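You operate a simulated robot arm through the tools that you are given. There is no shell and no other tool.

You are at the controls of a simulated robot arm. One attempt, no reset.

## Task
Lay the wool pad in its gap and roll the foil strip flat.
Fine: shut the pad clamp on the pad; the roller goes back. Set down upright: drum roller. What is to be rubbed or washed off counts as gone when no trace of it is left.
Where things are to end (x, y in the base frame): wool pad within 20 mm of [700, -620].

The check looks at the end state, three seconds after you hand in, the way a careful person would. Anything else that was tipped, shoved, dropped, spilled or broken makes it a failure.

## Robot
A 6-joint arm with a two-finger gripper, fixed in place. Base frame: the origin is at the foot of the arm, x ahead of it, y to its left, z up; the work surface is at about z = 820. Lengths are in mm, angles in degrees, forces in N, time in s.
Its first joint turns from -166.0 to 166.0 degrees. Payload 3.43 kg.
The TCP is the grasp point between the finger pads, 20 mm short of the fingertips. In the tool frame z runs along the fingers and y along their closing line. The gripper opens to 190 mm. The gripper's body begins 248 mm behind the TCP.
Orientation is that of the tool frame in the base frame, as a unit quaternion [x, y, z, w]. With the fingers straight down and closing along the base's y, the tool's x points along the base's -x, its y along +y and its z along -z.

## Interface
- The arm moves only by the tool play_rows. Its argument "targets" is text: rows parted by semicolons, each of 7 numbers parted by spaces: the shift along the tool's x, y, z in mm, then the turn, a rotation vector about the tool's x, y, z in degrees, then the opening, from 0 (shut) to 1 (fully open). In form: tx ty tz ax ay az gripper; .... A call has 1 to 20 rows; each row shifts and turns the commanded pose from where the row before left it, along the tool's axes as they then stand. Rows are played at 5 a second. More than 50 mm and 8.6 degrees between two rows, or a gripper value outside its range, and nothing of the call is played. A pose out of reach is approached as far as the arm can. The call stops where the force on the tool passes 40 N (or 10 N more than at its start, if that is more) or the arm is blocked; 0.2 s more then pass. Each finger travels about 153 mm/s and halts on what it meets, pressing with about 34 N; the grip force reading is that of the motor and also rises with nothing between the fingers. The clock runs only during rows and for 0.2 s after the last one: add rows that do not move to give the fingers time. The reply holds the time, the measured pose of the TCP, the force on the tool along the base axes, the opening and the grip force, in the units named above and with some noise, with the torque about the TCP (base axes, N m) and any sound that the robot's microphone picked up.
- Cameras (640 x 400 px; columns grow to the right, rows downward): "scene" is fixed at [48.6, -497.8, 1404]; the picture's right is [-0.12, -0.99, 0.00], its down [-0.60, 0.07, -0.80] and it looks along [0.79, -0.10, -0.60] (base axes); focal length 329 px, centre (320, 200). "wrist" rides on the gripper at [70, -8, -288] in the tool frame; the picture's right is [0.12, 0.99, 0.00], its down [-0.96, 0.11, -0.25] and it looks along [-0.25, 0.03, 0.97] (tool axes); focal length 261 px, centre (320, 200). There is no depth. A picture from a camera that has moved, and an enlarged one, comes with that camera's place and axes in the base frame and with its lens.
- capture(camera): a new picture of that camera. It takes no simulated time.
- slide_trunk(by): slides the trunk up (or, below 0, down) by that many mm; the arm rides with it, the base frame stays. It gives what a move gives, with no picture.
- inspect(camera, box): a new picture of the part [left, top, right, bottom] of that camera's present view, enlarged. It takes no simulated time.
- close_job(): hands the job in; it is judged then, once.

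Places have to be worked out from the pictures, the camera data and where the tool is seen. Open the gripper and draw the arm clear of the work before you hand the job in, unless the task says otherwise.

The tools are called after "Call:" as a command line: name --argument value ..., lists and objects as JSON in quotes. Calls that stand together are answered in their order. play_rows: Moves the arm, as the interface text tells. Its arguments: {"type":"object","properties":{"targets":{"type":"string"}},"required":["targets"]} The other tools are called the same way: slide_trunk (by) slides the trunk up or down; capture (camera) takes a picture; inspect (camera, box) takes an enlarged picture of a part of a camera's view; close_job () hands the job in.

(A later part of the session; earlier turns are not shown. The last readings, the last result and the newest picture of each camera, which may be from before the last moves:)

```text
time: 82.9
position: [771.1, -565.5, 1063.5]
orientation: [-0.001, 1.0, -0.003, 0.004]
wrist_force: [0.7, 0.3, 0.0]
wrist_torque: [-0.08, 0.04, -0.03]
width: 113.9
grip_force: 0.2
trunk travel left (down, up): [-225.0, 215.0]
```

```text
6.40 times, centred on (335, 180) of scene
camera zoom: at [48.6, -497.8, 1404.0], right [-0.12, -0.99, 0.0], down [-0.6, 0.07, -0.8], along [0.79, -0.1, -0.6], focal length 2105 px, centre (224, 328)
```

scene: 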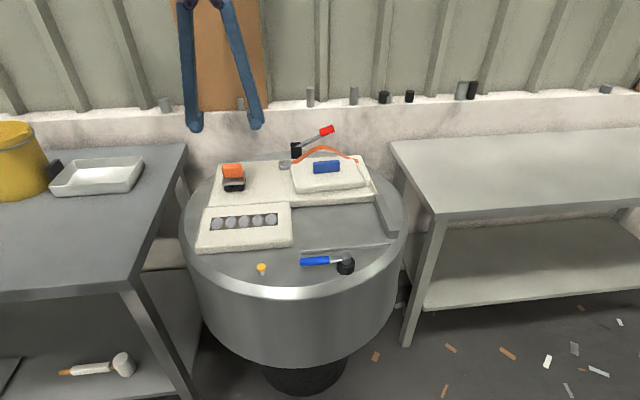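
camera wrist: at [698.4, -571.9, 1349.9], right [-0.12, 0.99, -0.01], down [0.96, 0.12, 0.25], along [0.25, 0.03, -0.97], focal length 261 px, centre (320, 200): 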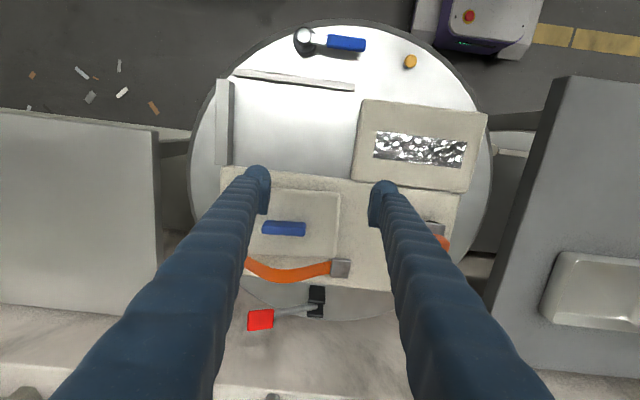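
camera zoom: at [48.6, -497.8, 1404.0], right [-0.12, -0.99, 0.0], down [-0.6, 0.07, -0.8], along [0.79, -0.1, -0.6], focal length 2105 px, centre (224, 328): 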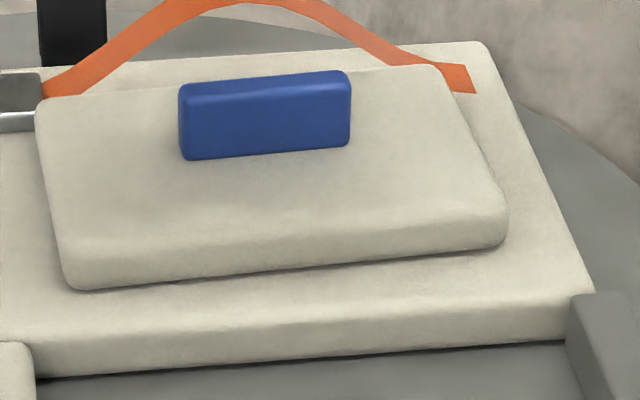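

Stereo: handle centre ≈[874.5,-615.5], 78 mm long, ~18 mm thick, top z≈918, pad top ≈885, pad rotated ≈+5°. The gap is x≈620–787, y≈−742…−502. I yaw +5°, tilt the tool 20° outward about its y axis and move to a pre-grasp point.

Call:
play_rows --targets "0 0 0 -0.3 0.4 -5 0.6; 0 0 0 0 -6.7 0 0.6; 0 0 0 0 -6.7 0 0.6; 0 0 0 0 -6.6 0 0.6; -13 -20 32 0 0 0 0.6; -13 -20 33 0 0 0 0.6; -13 -19 33 0 0 0 0.6; 0 0 0 0 0 0 0.6; 0 0 0 0 0 0 0.6"

Call:
capture --camera "wrist"

Call:
capture --camera "scene"

```text
time: 84.9
position: [846.1, -612.6, 983.6]
orientation: [-0.043, 0.984, 0.007, 0.175]
wrist_force: [1.0, -0.1, 0.5]
wrist_torque: [-0.06, 0.0, -0.01]
width: 114.2
grip_force: 0.0
trunk travel left (down, up): [-225.0, 215.0]
```

```text
taken
camera wrist: at [682.3, -634.6, 1229.1], right [-0.2, 0.98, -0.04], down [0.81, 0.19, 0.56], along [0.56, 0.08, -0.83], focal length 261 px, centre (320, 200)
```

wrist: 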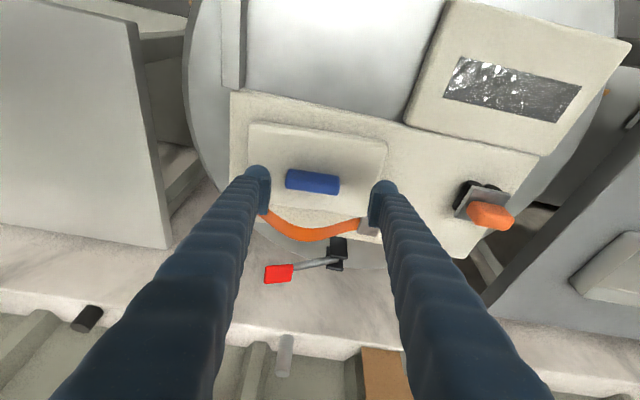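

```text
taken
```

scene: 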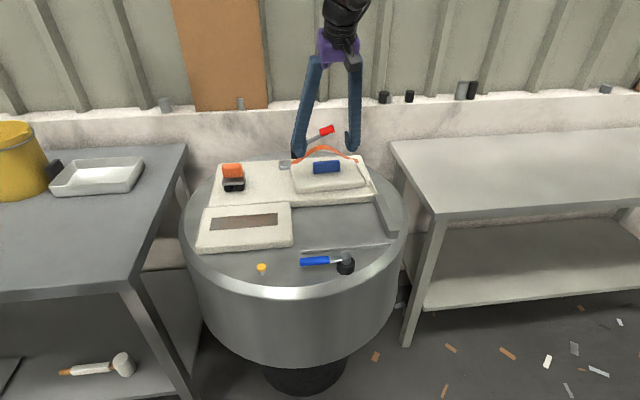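

The tilt is fine (20°), and the handle appears slightly left (−y) of centre. I zoom in to measure the offset and the yaw alignment.

Call:
inspect --camera "wrist" --box '[240, 140, 400, 240]'

Call:
inspect --camera "scene" --box '[280, 120, 380, 200]'

```text
4.00 times, centred on (320, 190) of wrist
camera zoom: at [682.3, -634.6, 1229.1], right [-0.2, 0.98, -0.04], down [0.81, 0.19, 0.56], along [0.56, 0.08, -0.83], focal length 1043 px, centre (320, 240)
```

zoom: 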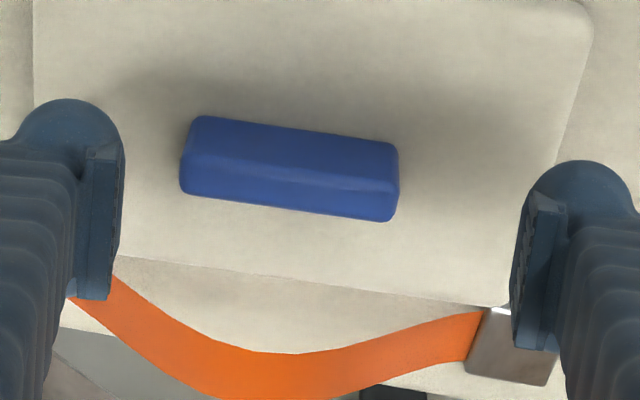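

```text
5.00 times, centred on (330, 160) of scene
camera zoom: at [48.6, -497.8, 1404.0], right [-0.12, -0.99, 0.0], down [-0.6, 0.07, -0.8], along [0.79, -0.1, -0.6], focal length 1645 px, centre (270, 400)
```

zoom: 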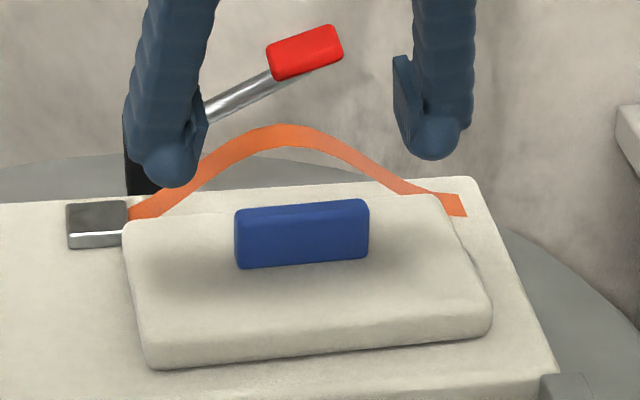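

The handle is 10 mm toward −y of the grip centre and about 1.3° off in yaw, otherwise on axis. I correct both and advance along the tool axis to z≈921.

Call:
play_rows --targets "0 -10 0 0 0 1.3 0.6; 0 0 22 0 0 0 0.6; 0 0 22 0 0 0 0.6; 0 0 22 0 0 0 0.6; 0 0 0 0 0 0 0.6"

Call:
inspect --camera "wrist" --box '[240, 140, 400, 240]'

Call:
inspect --camera "scene" --box '[280, 120, 380, 200]'

```text
time: 86.1
position: [871.7, -624.4, 922.1]
orientation: [-0.034, 0.984, 0.01, 0.174]
wrist_force: [-0.3, 0.2, 0.0]
wrist_torque: [0.0, -0.01, -0.02]
width: 114.1
grip_force: 0.0
trunk travel left (down, up): [-225.0, 215.0]
```

```text
4.00 times, centred on (320, 190) of wrist
camera zoom: at [706.5, -645.2, 1168.0], right [-0.18, 0.98, -0.03], down [0.81, 0.17, 0.56], along [0.56, 0.07, -0.83], focal length 1043 px, centre (320, 240)
```

zoom: 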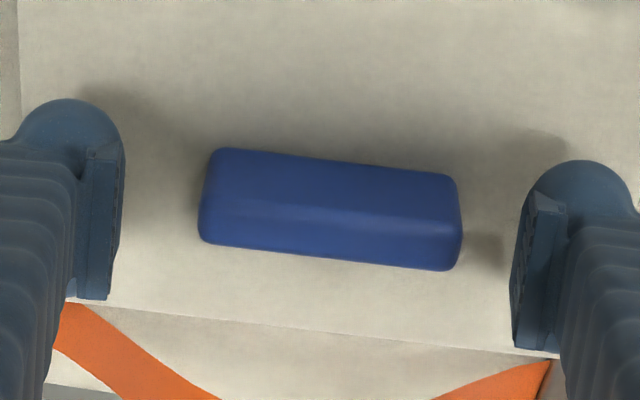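

```text
5.00 times, centred on (330, 160) of scene
camera zoom: at [48.6, -497.8, 1404.0], right [-0.12, -0.99, 0.0], down [-0.6, 0.07, -0.8], along [0.79, -0.1, -0.6], focal length 1645 px, centre (270, 400)
```

zoom: 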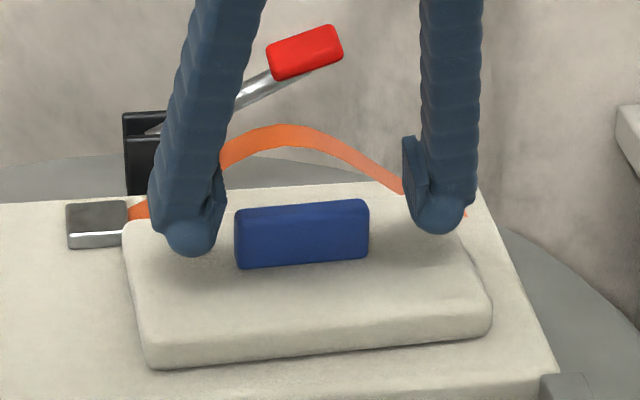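

Aligned in yaw; it needs +4 mm in tool y. I shift and advance slowly, watching for contact.

Call:
play_rows --targets "0 4 0 0 0 0 0.6; 0 0 5 0 0 0 0.6; 0 0 5 0 0 0 0.6; 0 0 2 0 0 0 0.6; 0 0 0 0 0 0 0.6"

Call:
inspect --camera "wrist" --box '[240, 140, 400, 240]'

Call:
inspect --camera "scene" --box '[290, 130, 370, 190]'

```text
time: 87.3
position: [874.8, -620.0, 910.1]
orientation: [-0.032, 0.984, 0.01, 0.174]
wrist_force: [0.6, -0.3, 0.3]
wrist_torque: [-0.03, 0.0, -0.02]
width: 114.1
grip_force: 0.1
trunk travel left (down, up): [-225.0, 215.0]
```

```text
4.00 times, centred on (320, 190) of wrist
camera zoom: at [710.8, -640.9, 1155.2], right [-0.18, 0.98, -0.03], down [0.81, 0.17, 0.56], along [0.56, 0.07, -0.83], focal length 1043 px, centre (320, 240)
```

zoom: 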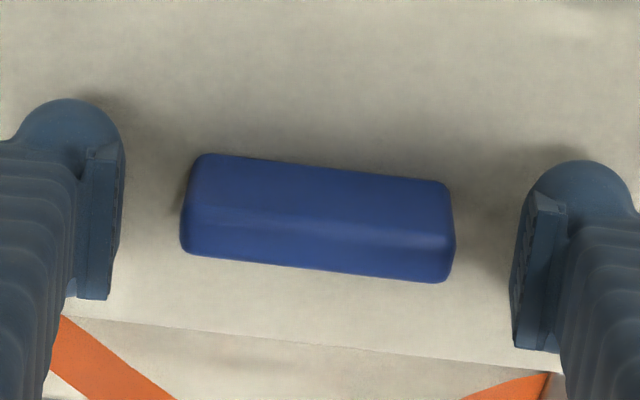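

```text
6.67 times, centred on (330, 160) of scene
camera zoom: at [48.6, -497.8, 1404.0], right [-0.12, -0.99, 0.0], down [-0.6, 0.07, -0.8], along [0.79, -0.1, -0.6], focal length 2193 px, centre (253, 467)
```

zoom: 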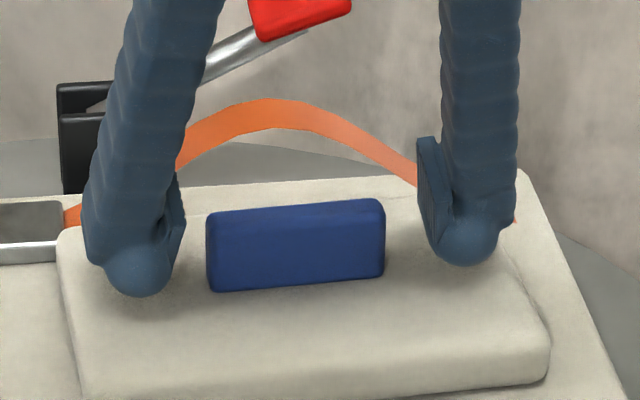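

Centred now. I advance 4 mm more in 2 mm steps and read the force.

Call:
play_rows --targets "0 0 2 0 0 0 0.6; 0 0 2 0 0 0 0.6; 0 0 0 0 0 0 0.6"

```text
time: 88.1
position: [875.5, -620.8, 905.6]
orientation: [-0.033, 0.984, 0.01, 0.174]
wrist_force: [-0.8, 0.1, 0.0]
wrist_torque: [-0.01, -0.02, 0.0]
width: 114.3
grip_force: 0.1
trunk travel left (down, up): [-225.0, 215.0]
```

Still free; 2 mm more, then I close.

Call:
play_rows --targets "0 0 1 0 0 0 0.6; 0 0 1 0 0 0 0.6; 0 0 0 0 0 0 0.6; 0 0 0 0 0 0 0.5; 0 0 0 0 0 0 0.45; 0 0 0 0 0 0 0.42; 0 0 0 0 0 0 0.3; 0 0 0 0 0 0 0; 0 0 0 0 0 0 0; 0 0 0 0 0 0 0"

Call:
inspect --camera "wrist" --box '[240, 140, 400, 240]'

Call:
inspect --camera "scene" --box '[280, 130, 380, 200]'

```text
time: 90.3
position: [874.6, -619.5, 903.0]
orientation: [-0.033, 0.984, 0.01, 0.175]
wrist_force: [-0.4, -0.7, 0.8]
wrist_torque: [-0.11, -0.01, -0.07]
width: 78.9
grip_force: 33.7
trunk travel left (down, up): [-225.0, 215.0]
```

```text
4.00 times, centred on (320, 190) of wrist
camera zoom: at [711.5, -640.9, 1149.4], right [-0.18, 0.98, -0.03], down [0.81, 0.17, 0.56], along [0.56, 0.07, -0.83], focal length 1043 px, centre (320, 240)
```

zoom: 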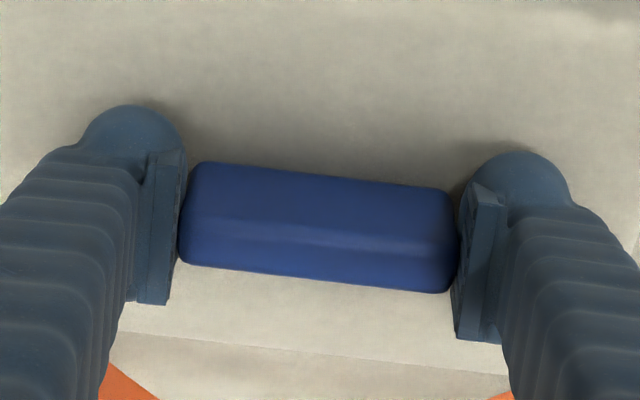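

```text
5.71 times, centred on (330, 165) of scene
camera zoom: at [48.6, -497.8, 1404.0], right [-0.12, -0.99, 0.0], down [-0.6, 0.07, -0.8], along [0.79, -0.1, -0.6], focal length 1880 px, centre (263, 400)
```

zoom: 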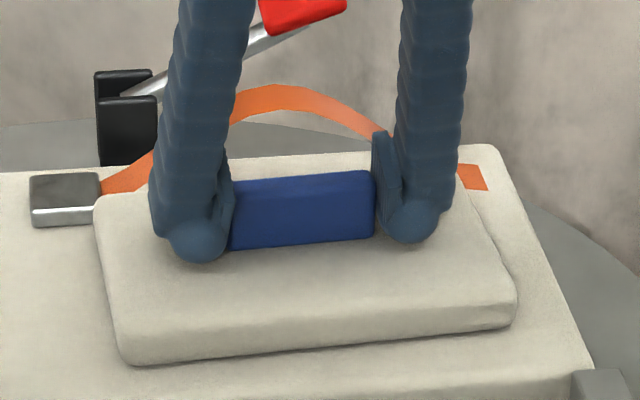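

Handle gripped (79 mm, 34 N). I lift straight up gently.

Call:
play_rows --targets "-0.3 0 -0.9 0 0 0 0; -0.7 0 -1.9 0 0 0 0; -1 0 -2.8 0 0 0 0; -1.4 0 -3.8 0 0 0 0; 0 0 0 0 0 0 0"

Call:
inspect --camera "scene" --box '[280, 130, 380, 200]'

```text
time: 91.5
position: [875.2, -619.7, 911.8]
orientation: [-0.032, 0.984, 0.01, 0.174]
wrist_force: [0.2, 0.5, -2.0]
wrist_torque: [0.04, 0.04, -0.01]
width: 79.0
grip_force: 34.3
trunk travel left (down, up): [-225.0, 215.0]
```

```text
5.71 times, centred on (330, 165) of scene
camera zoom: at [48.6, -497.8, 1404.0], right [-0.12, -0.99, 0.0], down [-0.6, 0.07, -0.8], along [0.79, -0.1, -0.6], focal length 1880 px, centre (263, 400)
```

zoom: 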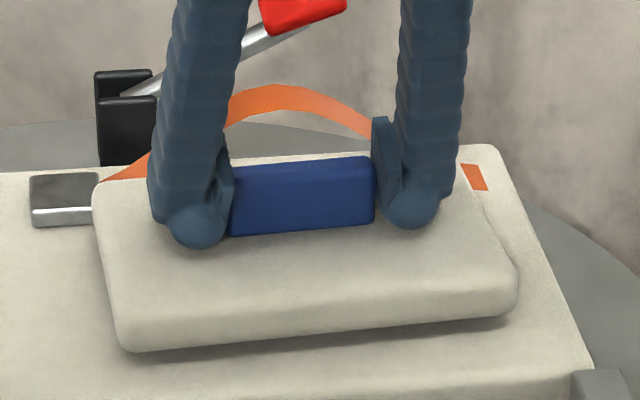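

The pad hangs level and light (≈2 N). I keep lifting, about 60 mm more.

Call:
play_rows --targets "-2 0 -5.6 0 0 0 0; -3.4 0 -9.4 0 0 0 0; -4.1 0 -11.3 0 0 0 0; -4.1 0 -11.3 0 0 0 0; -4.1 0 -11.3 0 0 0 0; -2.7 0 -7.5 0 0 0 0; 0 0 0 0 0 0 0"

Call:
capture --camera "scene"

Call:
inspect --camera "scene" --box '[270, 100, 390, 200]'

```text
time: 93.1
position: [874.8, -620.9, 972.8]
orientation: [-0.033, 0.984, 0.011, 0.174]
wrist_force: [-0.1, -0.3, -1.5]
wrist_torque: [-0.02, 0.01, -0.03]
width: 78.9
grip_force: 34.1
trunk travel left (down, up): [-225.0, 215.0]
```

```text
taken
```

scene: 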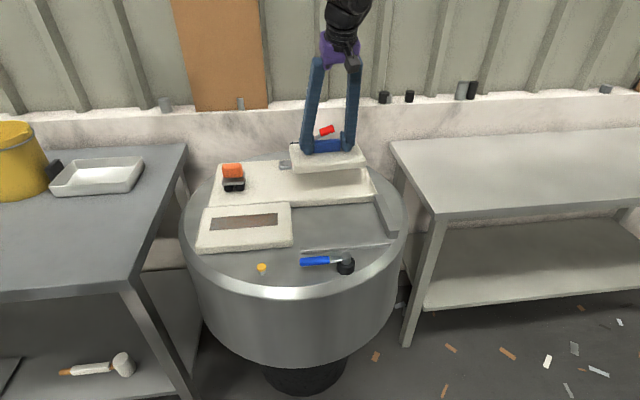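

```text
4.00 times, centred on (330, 150) of scene
camera zoom: at [48.6, -497.8, 1404.0], right [-0.12, -0.99, 0.0], down [-0.6, 0.07, -0.8], along [0.79, -0.1, -0.6], focal length 1316 px, centre (280, 400)
```

zoom: 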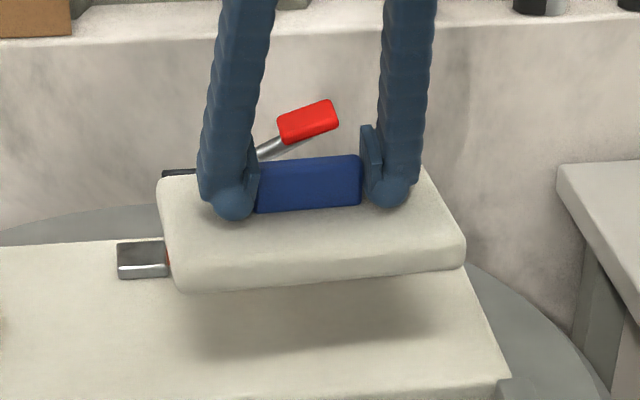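

I rotate the pad by −3.7° to square it with the gap and carry it in −x to above the gap.

Call:
play_rows --targets "0 0 0 0.6 0 1.74 0; 0 0 0 0.6 0 1.74 0; 20 0 -7.3 0 0 0 0; 30 0 -11 0 0 0 0; 35 0 -12.7 0 0 0 0; 35 0 -12.7 0 0 0 0; 30 0 -11 0 0 0 0; 14.5 0 -5.3 0 0 0 0; 0 0 0 0 0 0 0; 0 0 0 0 0 0 0"

Call:
capture --camera "wrist"

Call:
inspect --camera "scene" --box '[260, 140, 420, 270]'

```text
time: 95.3
position: [699.2, -619.7, 975.5]
orientation: [-0.001, 0.985, 0.004, 0.173]
wrist_force: [-0.5, -0.7, -1.3]
wrist_torque: [0.01, -0.01, 0.01]
width: 78.8
grip_force: 34.0
trunk travel left (down, up): [-225.0, 215.0]
```

```text
taken
camera wrist: at [534.3, -631.3, 1220.5], right [-0.11, 0.99, -0.03], down [0.82, 0.11, 0.56], along [0.56, 0.04, -0.83], focal length 261 px, centre (320, 200)
```

wrist: 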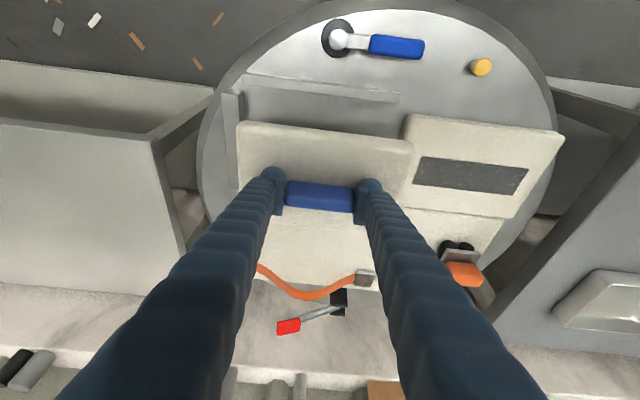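

```text
3.08 times, centred on (340, 205) of scene
camera zoom: at [48.6, -497.8, 1404.0], right [-0.12, -0.99, 0.0], down [-0.6, 0.07, -0.8], along [0.79, -0.1, -0.6], focal length 1012 px, centre (258, 185)
```

zoom: 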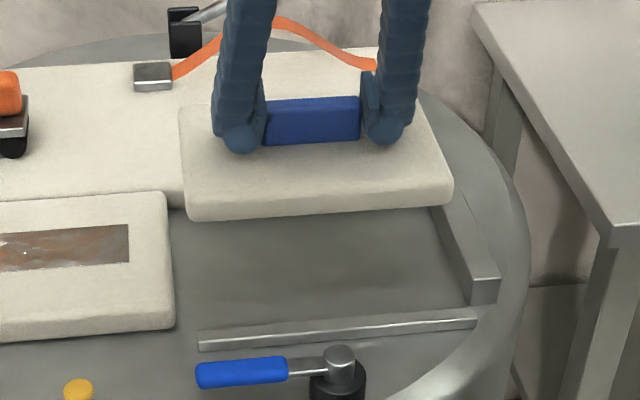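

The pad is above the gap and squared. I lower 75 mm vertically and check its clearance to the rails and blocks.

Call:
play_rows --targets "5 0 14 0 0 0 0; 6.8 0 18.8 0 0 0 0; 6.8 0 18.8 0 0 0 0; 6.8 0 18.8 0 0 0 0; 0 0 0 0 0 0 0; 0 0 0 0 0 0 0"

Call:
inspect --camera "wrist" --box '[210, 60, 450, 240]'

Call:
inspect --camera "scene" --box '[260, 140, 420, 270]'

```text
time: 96.7
position: [700.6, -620.9, 898.0]
orientation: [-0.001, 0.985, 0.005, 0.174]
wrist_force: [1.1, -0.2, -1.2]
wrist_torque: [-0.02, 0.01, -0.01]
width: 79.0
grip_force: 33.9
trunk travel left (down, up): [-225.0, 215.0]
```

```text
2.22 times, centred on (330, 150) of wrist
camera zoom: at [535.1, -631.6, 1143.6], right [-0.11, 0.99, -0.03], down [0.82, 0.11, 0.56], along [0.56, 0.04, -0.83], focal length 579 px, centre (298, 311)
```

zoom: 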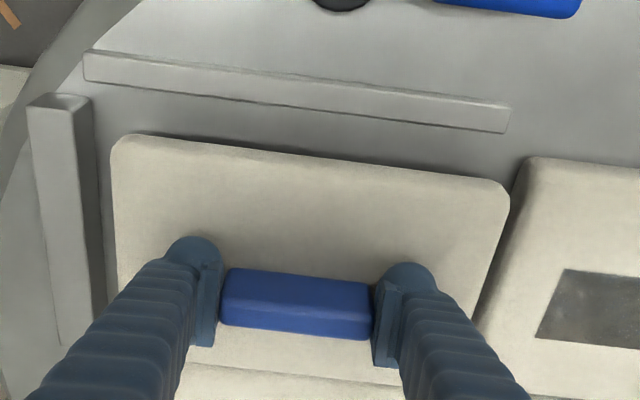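

```text
3.08 times, centred on (340, 205) of scene
camera zoom: at [48.6, -497.8, 1404.0], right [-0.12, -0.99, 0.0], down [-0.6, 0.07, -0.8], along [0.79, -0.1, -0.6], focal length 1012 px, centre (258, 185)
```

zoom: 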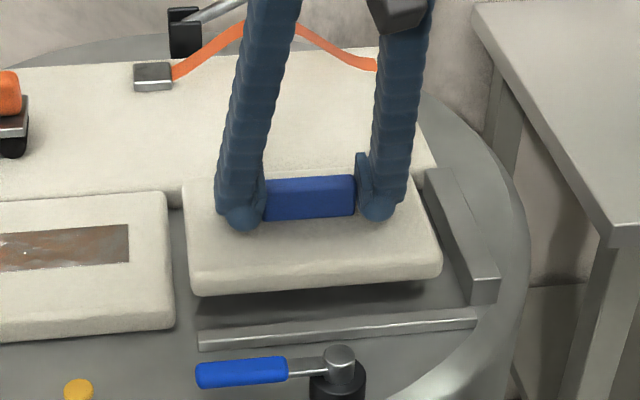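

Clearances look good on all sides. I lower further toward contact (expected at TCP z≈872).

Call:
play_rows --targets "3.4 0 8 0 0 0 0; 2.4 0 6.6 0 0 0 0; 1.4 0 3.8 0 0 0 0; 0 0 0 0 0 0 0"

```text
time: 97.7
position: [700.4, -620.4, 877.7]
orientation: [-0.001, 0.985, 0.005, 0.174]
wrist_force: [0.1, -0.8, -1.1]
wrist_torque: [0.01, 0.01, 0.01]
width: 79.0
grip_force: 34.8
trunk travel left (down, up): [-225.0, 215.0]
```

Still carrying the weight at z=878; I continue in 1–2 mm steps until contact shows.

Call:
play_rows --targets "0.7 0 1.9 0 0 0 0; 0.7 0 1.9 0 0 0 0; 0.35 0 0.94 0 0 0 0; 0 0 0 0 0 0 0"

```text
time: 98.7
position: [700.2, -619.6, 875.1]
orientation: [-0.001, 0.985, 0.005, 0.173]
wrist_force: [-0.4, -0.4, -0.2]
wrist_torque: [-0.1, -0.06, -0.06]
width: 78.8
grip_force: 34.4
trunk travel left (down, up): [-225.0, 215.0]
```

The weight seems to be coming off (force ≈0). One more mm.

Call:
play_rows --targets "0.35 0 0.94 0 0 0 0; 0 0 0 0 0 0 0; 0 0 0 0 0 0 0"

Call:
inspect --camera "scene" --box '[260, 160, 400, 260]'

```text
time: 99.5
position: [701.2, -619.4, 874.1]
orientation: [-0.001, 0.985, 0.004, 0.175]
wrist_force: [-4.5, -0.1, 11.4]
wrist_torque: [-0.22, 0.0, -0.01]
width: 79.0
grip_force: 34.2
trunk travel left (down, up): [-225.0, 215.0]
```

```text
4.00 times, centred on (330, 210) of scene
camera zoom: at [48.6, -497.8, 1404.0], right [-0.12, -0.99, 0.0], down [-0.6, 0.07, -0.8], along [0.79, -0.1, -0.6], focal length 1316 px, centre (280, 160)
```

zoom: 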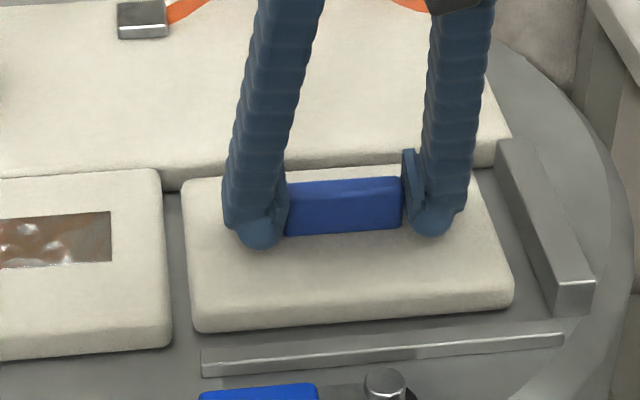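

The pad rests on the table in the gap (11 N). I ease off, open slowly and retreat along the tool axis.

Call:
play_rows --targets "-0.2 0 -0.6 0 0 0 0; 0 0 0 0 0 0 0.4; 0 0 0 0 0 0 0.43; 0 0 0 0 0 0 0.48; 0 0 0 0 0 0 0.55; 0 0 0 0 0 0 0.55; 0 0 -15 0 0 0 0.55; 0 0 -30 0 0 0 0.55; 0 0 -40 0 0 0 0.55; 0 0 -40 0 0 0 0.55; 0 0 0 0 0 0 0.55"

Call:
capture --camera "wrist"

Call:
capture --camera "scene"

Call:
inspect --camera "scene" --box '[260, 160, 400, 260]'

```text
time: 101.9
position: [658.7, -618.7, 990.2]
orientation: [-0.001, 0.985, 0.005, 0.174]
wrist_force: [0.4, 1.0, -0.2]
wrist_torque: [-0.02, 0.03, -0.02]
width: 104.5
grip_force: 0.0
trunk travel left (down, up): [-225.0, 215.0]
```

```text
taken
camera wrist: at [494.5, -629.8, 1236.8], right [-0.11, 0.99, -0.03], down [0.82, 0.11, 0.56], along [0.56, 0.04, -0.83], focal length 261 px, centre (320, 200)
```

wrist: 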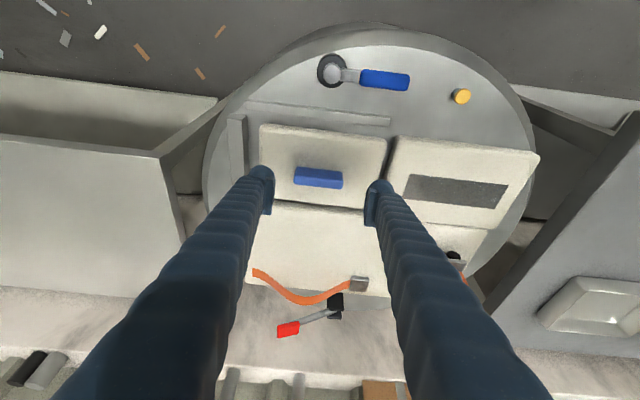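

```text
taken
```

scene: 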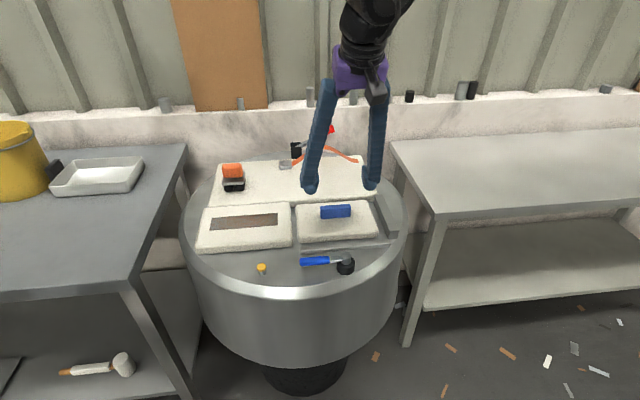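

```text
4.00 times, centred on (330, 210) of scene
camera zoom: at [48.6, -497.8, 1404.0], right [-0.12, -0.99, 0.0], down [-0.6, 0.07, -0.8], along [0.79, -0.1, -0.6], focal length 1316 px, centre (280, 160)
```

zoom: 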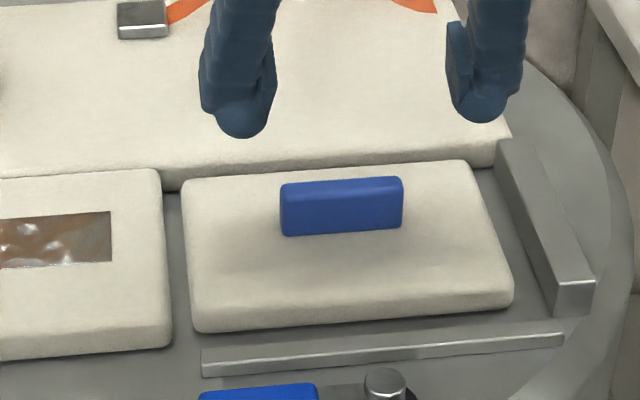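

The pad lies squarely in the gap, centre ≈[698–701,-619]. Next the clamp lever: pivot ≈[551,-618], grip end ≈[550,-514,858]; it should swing clockwise to point +x over the pad edge. I untilt the tool, move near the lever and take close views.

Call:
play_rows --targets "0 0 0 0 6.6 0 0.55; 0 0 0 0 6.7 0 0.55; 0 0 0 0 6.7 0 0.4; 35 12 0 0 0 0 0.2; 35 12 0 0 0 0 0; 40 12 0 0 0 0 0; 40 12 0 0 0 0 0; 0 0 0 0 0 0 0; 0 0 0 0 0 0 0"

Call:
capture --camera "wrist"

Call:
inspect --camera "scene" --box '[280, 190, 400, 280]'

```text
time: 103.9
position: [505.4, -571.0, 987.9]
orientation: [-0.003, 1.0, 0.005, 0.0]
wrist_force: [-0.2, 0.7, -1.0]
wrist_torque: [0.05, -0.01, 0.0]
width: 0.0
grip_force: 34.2
trunk travel left (down, up): [-225.0, 215.0]
```

```text
taken
camera wrist: at [434.3, -583.1, 1275.7], right [-0.12, 0.99, 0.01], down [0.96, 0.12, 0.25], along [0.25, 0.04, -0.97], focal length 261 px, centre (320, 200)
```

wrist: 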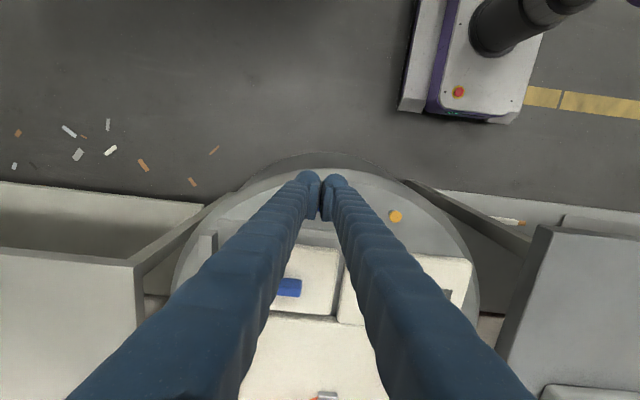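

```text
4.44 times, centred on (340, 235) of scene
camera zoom: at [48.6, -497.8, 1404.0], right [-0.12, -0.99, 0.0], down [-0.6, 0.07, -0.8], along [0.79, -0.1, -0.6], focal length 1462 px, centre (231, 44)
```

zoom: 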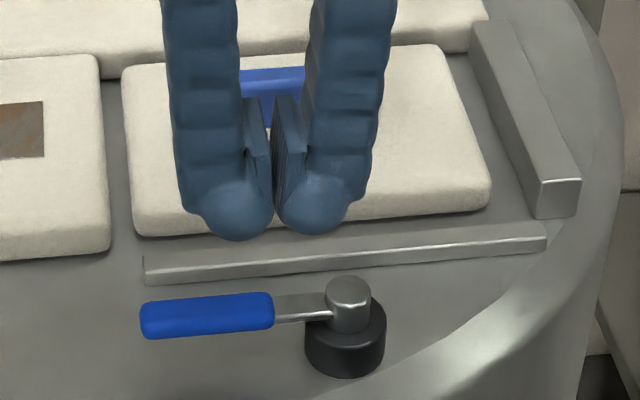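

Fingers are closed and ready. I move to just behind (−x of) the grip at about [500,-543] and descend to TCP z≈866, clear of the lever.

Call:
play_rows --targets "5 28 0 0 0 0 0; 0 0 40 0 0 0 0; 0 0 40 0 0 0 0; 0 0 30 0 0 0 0; 0 0 12 0 0 0 0; 0 0 0 0 0 0 0; 0 0 0 0 0 0 0"

Call:
inspect --camera "scene" --box '[270, 190, 390, 290]'

Call:
capture --camera "wrist"

```text
time: 105.5
position: [501.5, -543.0, 869.9]
orientation: [-0.002, 1.0, 0.004, 0.0]
wrist_force: [-0.2, -1.2, 0.3]
wrist_torque: [-0.01, -0.03, -0.01]
width: 0.0
grip_force: 34.1
trunk travel left (down, up): [-225.0, 215.0]
```

```text
4.00 times, centred on (330, 240) of scene
camera zoom: at [48.6, -497.8, 1404.0], right [-0.12, -0.99, 0.0], down [-0.6, 0.07, -0.8], along [0.79, -0.1, -0.6], focal length 1316 px, centre (280, 40)
```

zoom: 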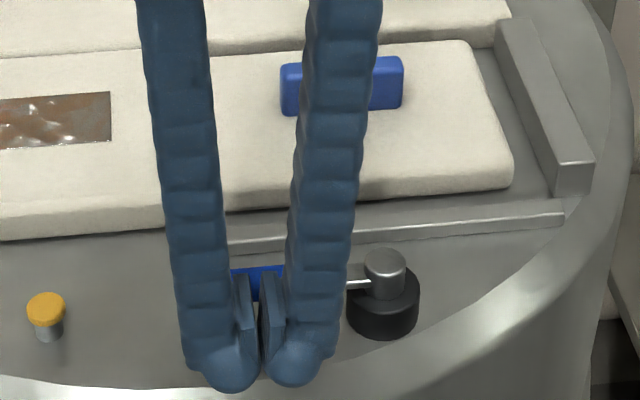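

```text
taken
camera wrist: at [431.2, -554.6, 1156.9], right [-0.12, 0.99, 0.01], down [0.96, 0.12, 0.25], along [0.25, 0.04, -0.97], focal length 261 px, centre (320, 200)
```

wrist: 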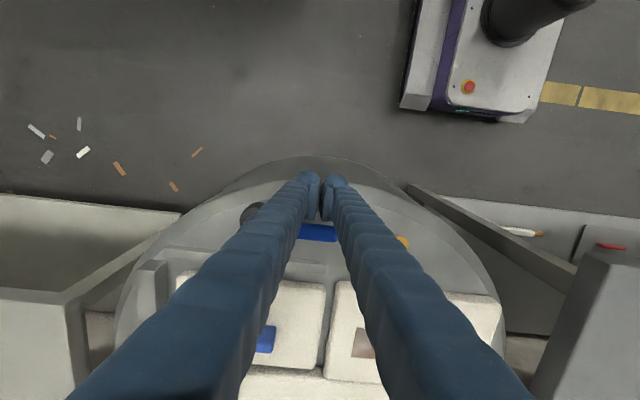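

The fingers stand behind the grip. I lower 3 mm and advance in +x toward contact, then start the arc.

Call:
play_rows --targets "0 0 3 0 0 0 0; -8 0 0 0 0 0 0; -6 0 0 0 0 0 0; -4 0 0 0 0 0 0; -4 0 0 0 0 0 0; 0 0 0 0 0 0 0"

Call:
inspect --camera "scene" --box '[270, 190, 390, 290]'

```text
time: 106.9
position: [524.0, -544.2, 864.9]
orientation: [-0.002, 1.0, 0.004, 0.0]
wrist_force: [-1.6, 1.0, 0.1]
wrist_torque: [0.0, 0.01, -0.03]
width: 0.0
grip_force: 34.4
trunk travel left (down, up): [-225.0, 215.0]
```

```text
4.00 times, centred on (330, 240) of scene
camera zoom: at [48.6, -497.8, 1404.0], right [-0.12, -0.99, 0.0], down [-0.6, 0.07, -0.8], along [0.79, -0.1, -0.6], focal length 1316 px, centre (280, 40)
```

zoom: 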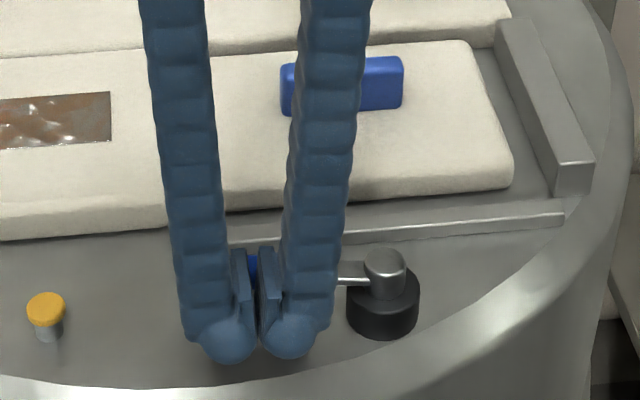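

Light contact begins. I push on along the arc toward β≈30°.

Call:
play_rows --targets "-5 1 0 0 0 0 0; -5 1 0 0 0 0 0; -5 1 0 0 0 0 0; -5 0 0 0 0 0 0; -5 0 0 0 0 0 0; 0 0 0 0 0 0 0"

Call:
inspect --camera "scene" --box '[270, 190, 390, 290]'

```text
time: 108.3
position: [548.9, -541.3, 865.9]
orientation: [-0.002, 1.0, 0.005, 0.0]
wrist_force: [-2.6, 0.9, -0.8]
wrist_torque: [0.0, 0.02, -0.06]
width: 0.0
grip_force: 34.1
trunk travel left (down, up): [-225.0, 215.0]
```

```text
4.00 times, centred on (330, 240) of scene
camera zoom: at [48.6, -497.8, 1404.0], right [-0.12, -0.99, 0.0], down [-0.6, 0.07, -0.8], along [0.79, -0.1, -0.6], focal length 1316 px, centre (280, 40)
```

zoom: 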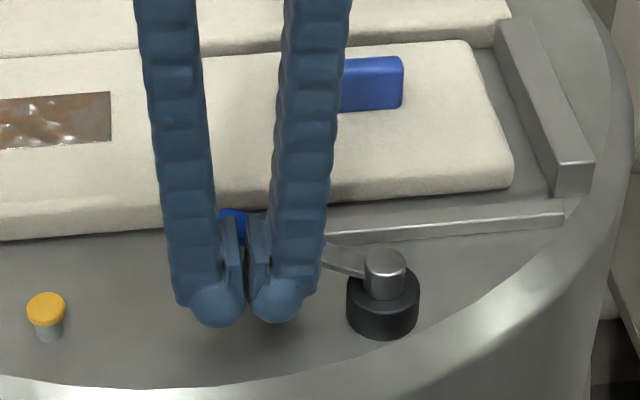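

The lever is turning freely (≈2–3 N). I continue along the arc to about 45–50°, then check the lever tip against the pad edge.

Call:
play_rows --targets "-4 0 0 0 0 0 0; -4 0 0 0 0 0 0; -4 -1 0 0 0 0 0; -4 -1.5 0 0 0 0 0; -4 -2 0 0 0 0 0; -4 -2.5 0 0 0 0 0; 0 0 0 0 0 0 0"

Call:
inspect --camera "scene" --box '[270, 180, 390, 270]'

Call:
inspect --camera "wrist" --box '[220, 150, 420, 300]'

```text
time: 109.9
position: [573.6, -548.6, 867.7]
orientation: [-0.001, 1.0, 0.005, 0.001]
wrist_force: [-0.7, 0.4, 1.2]
wrist_torque: [-0.02, 0.0, 0.0]
width: 0.0
grip_force: 33.9
trunk travel left (down, up): [-225.0, 215.0]
```

```text
4.44 times, centred on (330, 225) of scene
camera zoom: at [48.6, -497.8, 1404.0], right [-0.12, -0.99, 0.0], down [-0.6, 0.07, -0.8], along [0.79, -0.1, -0.6], focal length 1462 px, centre (276, 89)
```

zoom: 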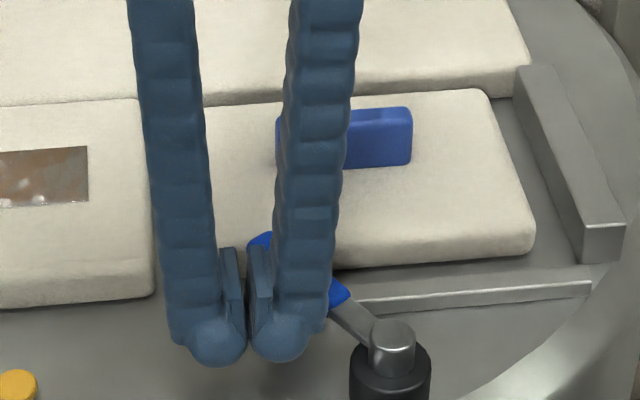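

```text
2.67 times, centred on (320, 225) of wrist
camera zoom: at [502.5, -559.0, 1154.2], right [-0.12, 0.99, 0.01], down [0.96, 0.12, 0.25], along [0.25, 0.04, -0.97], focal length 695 px, centre (320, 133)
```

zoom: 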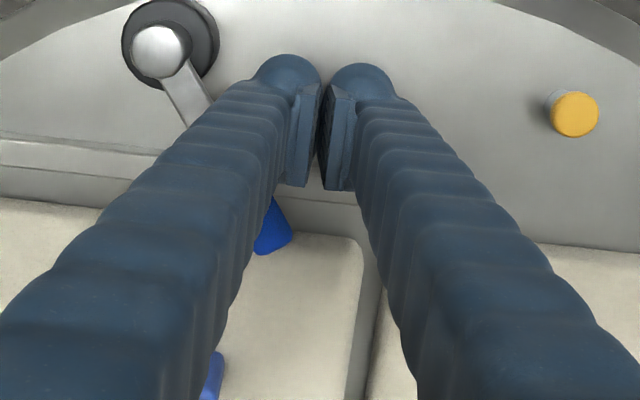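

The lever is at ≈50–55° and its tip is already passing over the pad's edge without resistance. I continue the arc toward 90°.

Call:
play_rows --targets "-4 -3 0 0 0 0 0; -4 -3.5 0 0 0 0 0; -3.5 -4 0 0 0 0 0; -3 -4 0 0 0 0 0; -3 -4.5 0 0 0 0 0; -2.5 -5 0 0 0 0 0; 0 0 0 0 0 0 0"

Call:
inspect --camera "scene" --box '[270, 180, 390, 270]'

Call:
inspect --camera "wrist" --box '[180, 130, 420, 300]'

```text
time: 111.5
position: [592.3, -571.7, 866.3]
orientation: [-0.003, 1.0, 0.004, 0.0]
wrist_force: [0.1, 2.1, -0.3]
wrist_torque: [0.0, 0.05, 0.0]
width: 0.0
grip_force: 33.8
trunk travel left (down, up): [-225.0, 215.0]
```

```text
4.44 times, centred on (330, 225) of scene
camera zoom: at [48.6, -497.8, 1404.0], right [-0.12, -0.99, 0.0], down [-0.6, 0.07, -0.8], along [0.79, -0.1, -0.6], focal length 1462 px, centre (276, 89)
```

zoom: 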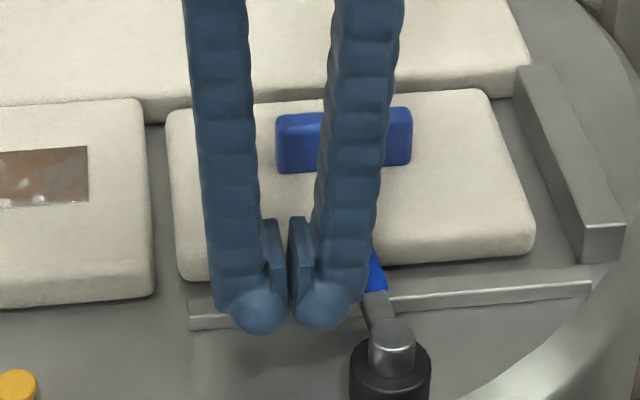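

```text
2.35 times, centred on (300, 215) of wrist
camera zoom: at [522.6, -582.9, 1153.3], right [-0.12, 0.99, 0.01], down [0.96, 0.12, 0.25], along [0.25, 0.04, -0.97], focal length 613 px, centre (367, 165)
```

zoom: 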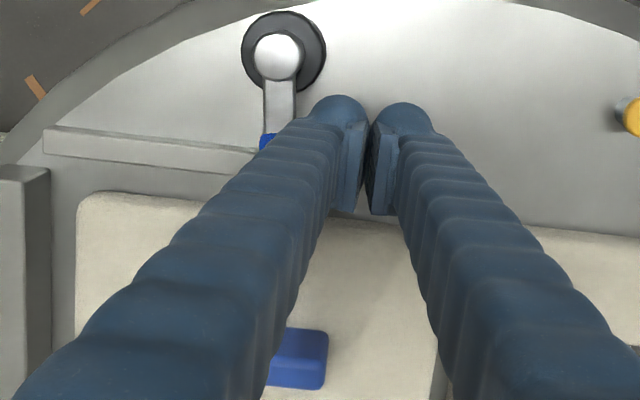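

The lever points almost along +x (≈80°). I push the last bit in −y in small steps and watch for a stop.

Call:
play_rows --targets "-1.5 -4 0 0 0 0 0; -1 -4 0 0 0 0 0; 0 -3 0 0 0 0 0; 0 0 0 0 0 0 0"

Call:
inspect --camera "scene" --box '[270, 180, 390, 270]'

Call:
inspect --camera "wrist" --box '[180, 130, 420, 300]'

```text
time: 112.6
position: [594.8, -578.3, 866.1]
orientation: [-0.002, 1.0, 0.008, -0.002]
wrist_force: [0.8, 6.0, 0.4]
wrist_torque: [-0.03, -0.04, -0.01]
width: 0.0
grip_force: 34.2
trunk travel left (down, up): [-225.0, 215.0]
stopped in row 4: the force on the tool passed its limit at 41 N (the readings are from after the stop); the commanded pose is now the measured one
```

```text
4.44 times, centred on (330, 225) of scene
camera zoom: at [48.6, -497.8, 1404.0], right [-0.12, -0.99, 0.0], down [-0.6, 0.07, -0.8], along [0.79, -0.1, -0.6], focal length 1462 px, centre (276, 89)
```

zoom: 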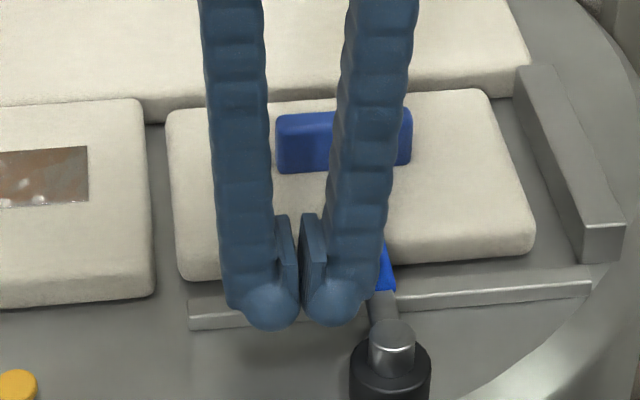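

```text
2.35 times, centred on (300, 215) of wrist
camera zoom: at [525.7, -590.9, 1153.3], right [-0.12, 0.99, 0.02], down [0.96, 0.11, 0.25], along [0.24, 0.05, -0.97], focal length 613 px, centre (367, 165)
```

zoom: 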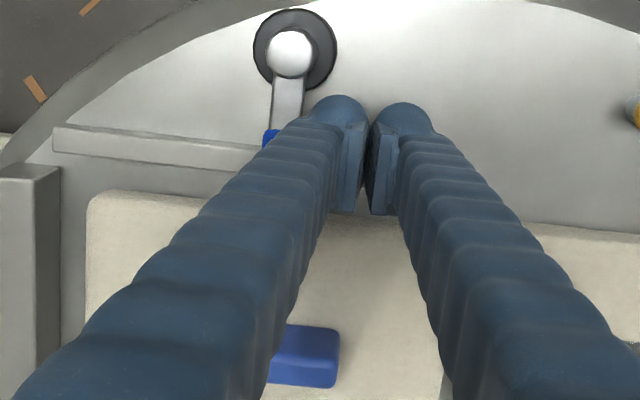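

A firm stop was met with the lever pointing along +x over the pad. I back the fingers off in +y, rise, and look.

Call:
play_rows --targets "0 6 0 0 0 0 0; 0 10 0 0 0 0 0; 0 0 -20 0 0 0 0; 0 0 -40 0 0 0 0; 0 0 -45 0 0 0 0; 30 30 0 0 0 0 0; 30 30 0 0 0 0 0; 0 0 0 0 0 0 0"

Call:
capture --camera "scene"

Call:
inspect --camera "scene" --box '[270, 180, 390, 270]'

Call:
capture --camera "wrist"

```text
time: 114.4
position: [534.4, -504.3, 972.0]
orientation: [-0.003, 1.0, 0.007, -0.002]
wrist_force: [0.6, 0.9, -0.2]
wrist_torque: [-0.06, -0.02, -0.02]
width: 0.0
grip_force: 33.9
trunk travel left (down, up): [-225.0, 215.0]
```

```text
taken
```

scene: 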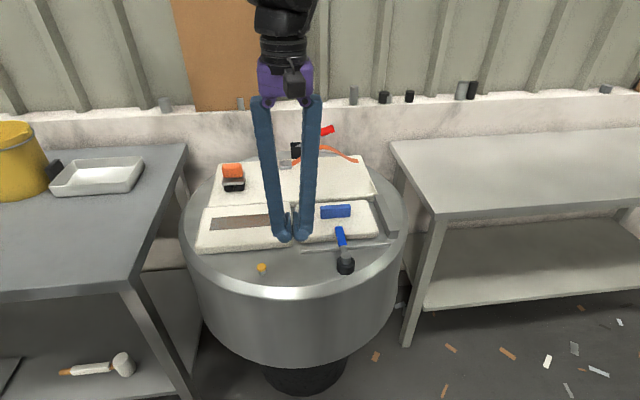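

```text
4.44 times, centred on (330, 225) of scene
camera zoom: at [48.6, -497.8, 1404.0], right [-0.12, -0.99, 0.0], down [-0.6, 0.07, -0.8], along [0.79, -0.1, -0.6], focal length 1462 px, centre (276, 89)
```

zoom: 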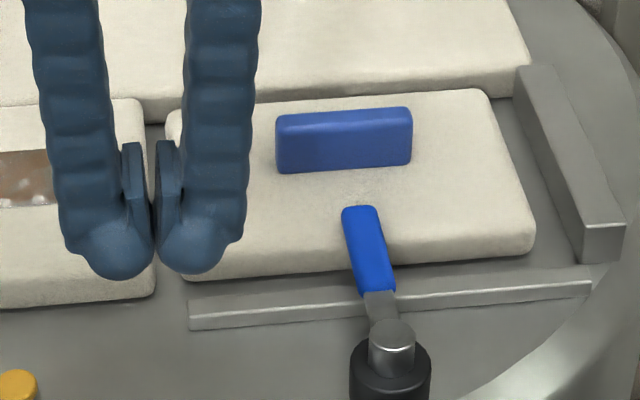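

```text
taken
camera wrist: at [464.0, -516.8, 1258.9], right [-0.12, 0.99, 0.01], down [0.96, 0.11, 0.25], along [0.24, 0.04, -0.97], focal length 261 px, centre (320, 200)
```

wrist: 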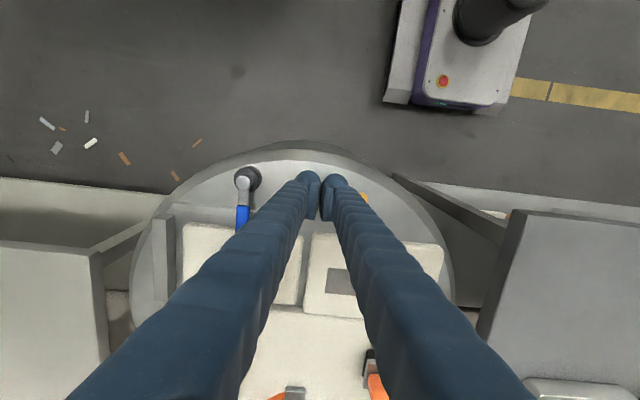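

The lever lies at 90° over the pad's near edge (tip ≈[653,-618]) — clamp shut. I open the gripper while rising and drawing the arm clear, then check the whole scene.

Call:
play_rows --targets "0 0 -45 0 0 0 0; 0 0 -45 0 0 0 0.2; 0 0 -45 0 0 0 0.5; 20 30 -30 0 0 0 0.8; 20 30 0 0 0 0 1; 20 30 0 0 0 0 1; 0 0 0 0 0 0 1; 0 0 0 0 0 0 1"

Call:
capture --camera "scene"

Call:
inspect --camera "scene" --box '[180, 110, 410, 290]'

Call:
capture --camera "wrist"

```text
time: 116.2
position: [472.8, -416.8, 1138.2]
orientation: [-0.002, 1.0, 0.008, -0.001]
wrist_force: [0.2, -0.4, 0.0]
wrist_torque: [0.06, 0.01, -0.01]
width: 189.8
grip_force: 0.0
trunk travel left (down, up): [-225.0, 215.0]
```

```text
taken
```

scene: 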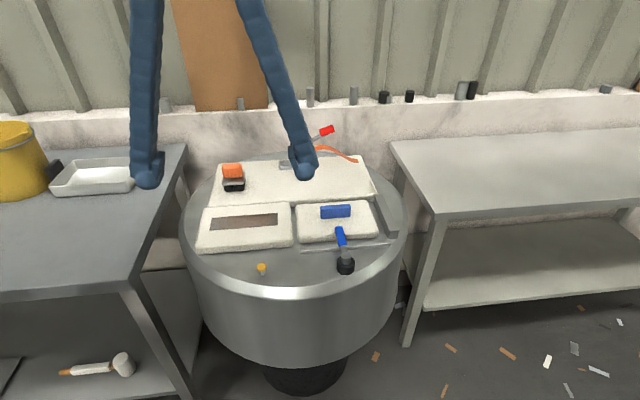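

```text
2.22 times, centred on (295, 200) of scene
camera zoom: at [48.6, -497.8, 1404.0], right [-0.12, -0.99, 0.0], down [-0.6, 0.07, -0.8], along [0.79, -0.1, -0.6], focal length 731 px, centre (376, 200)
```

zoom: 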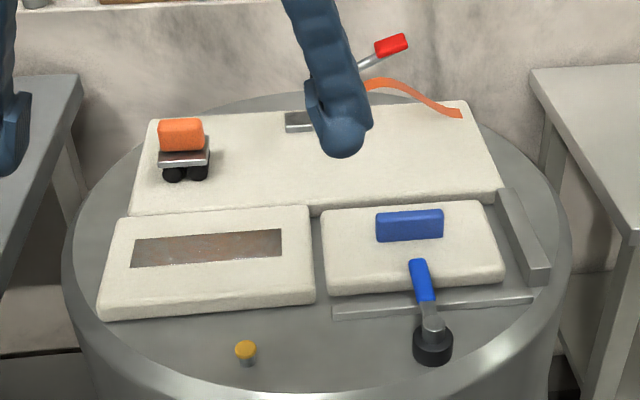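

```text
taken
camera wrist: at [403.3, -430.0, 1427.1], right [-0.12, 0.99, 0.02], down [0.96, 0.11, 0.25], along [0.24, 0.05, -0.97], focal length 261 px, centre (320, 200)
```

wrist: 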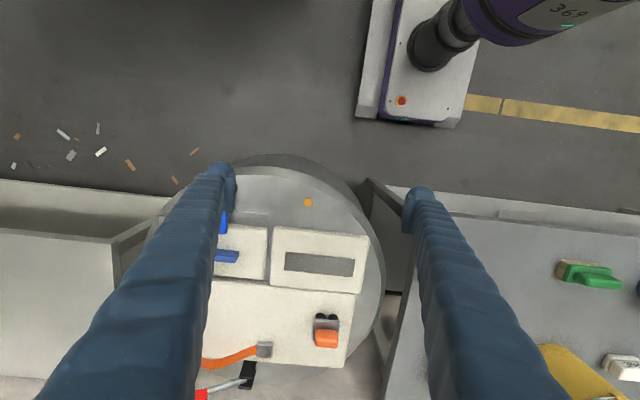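

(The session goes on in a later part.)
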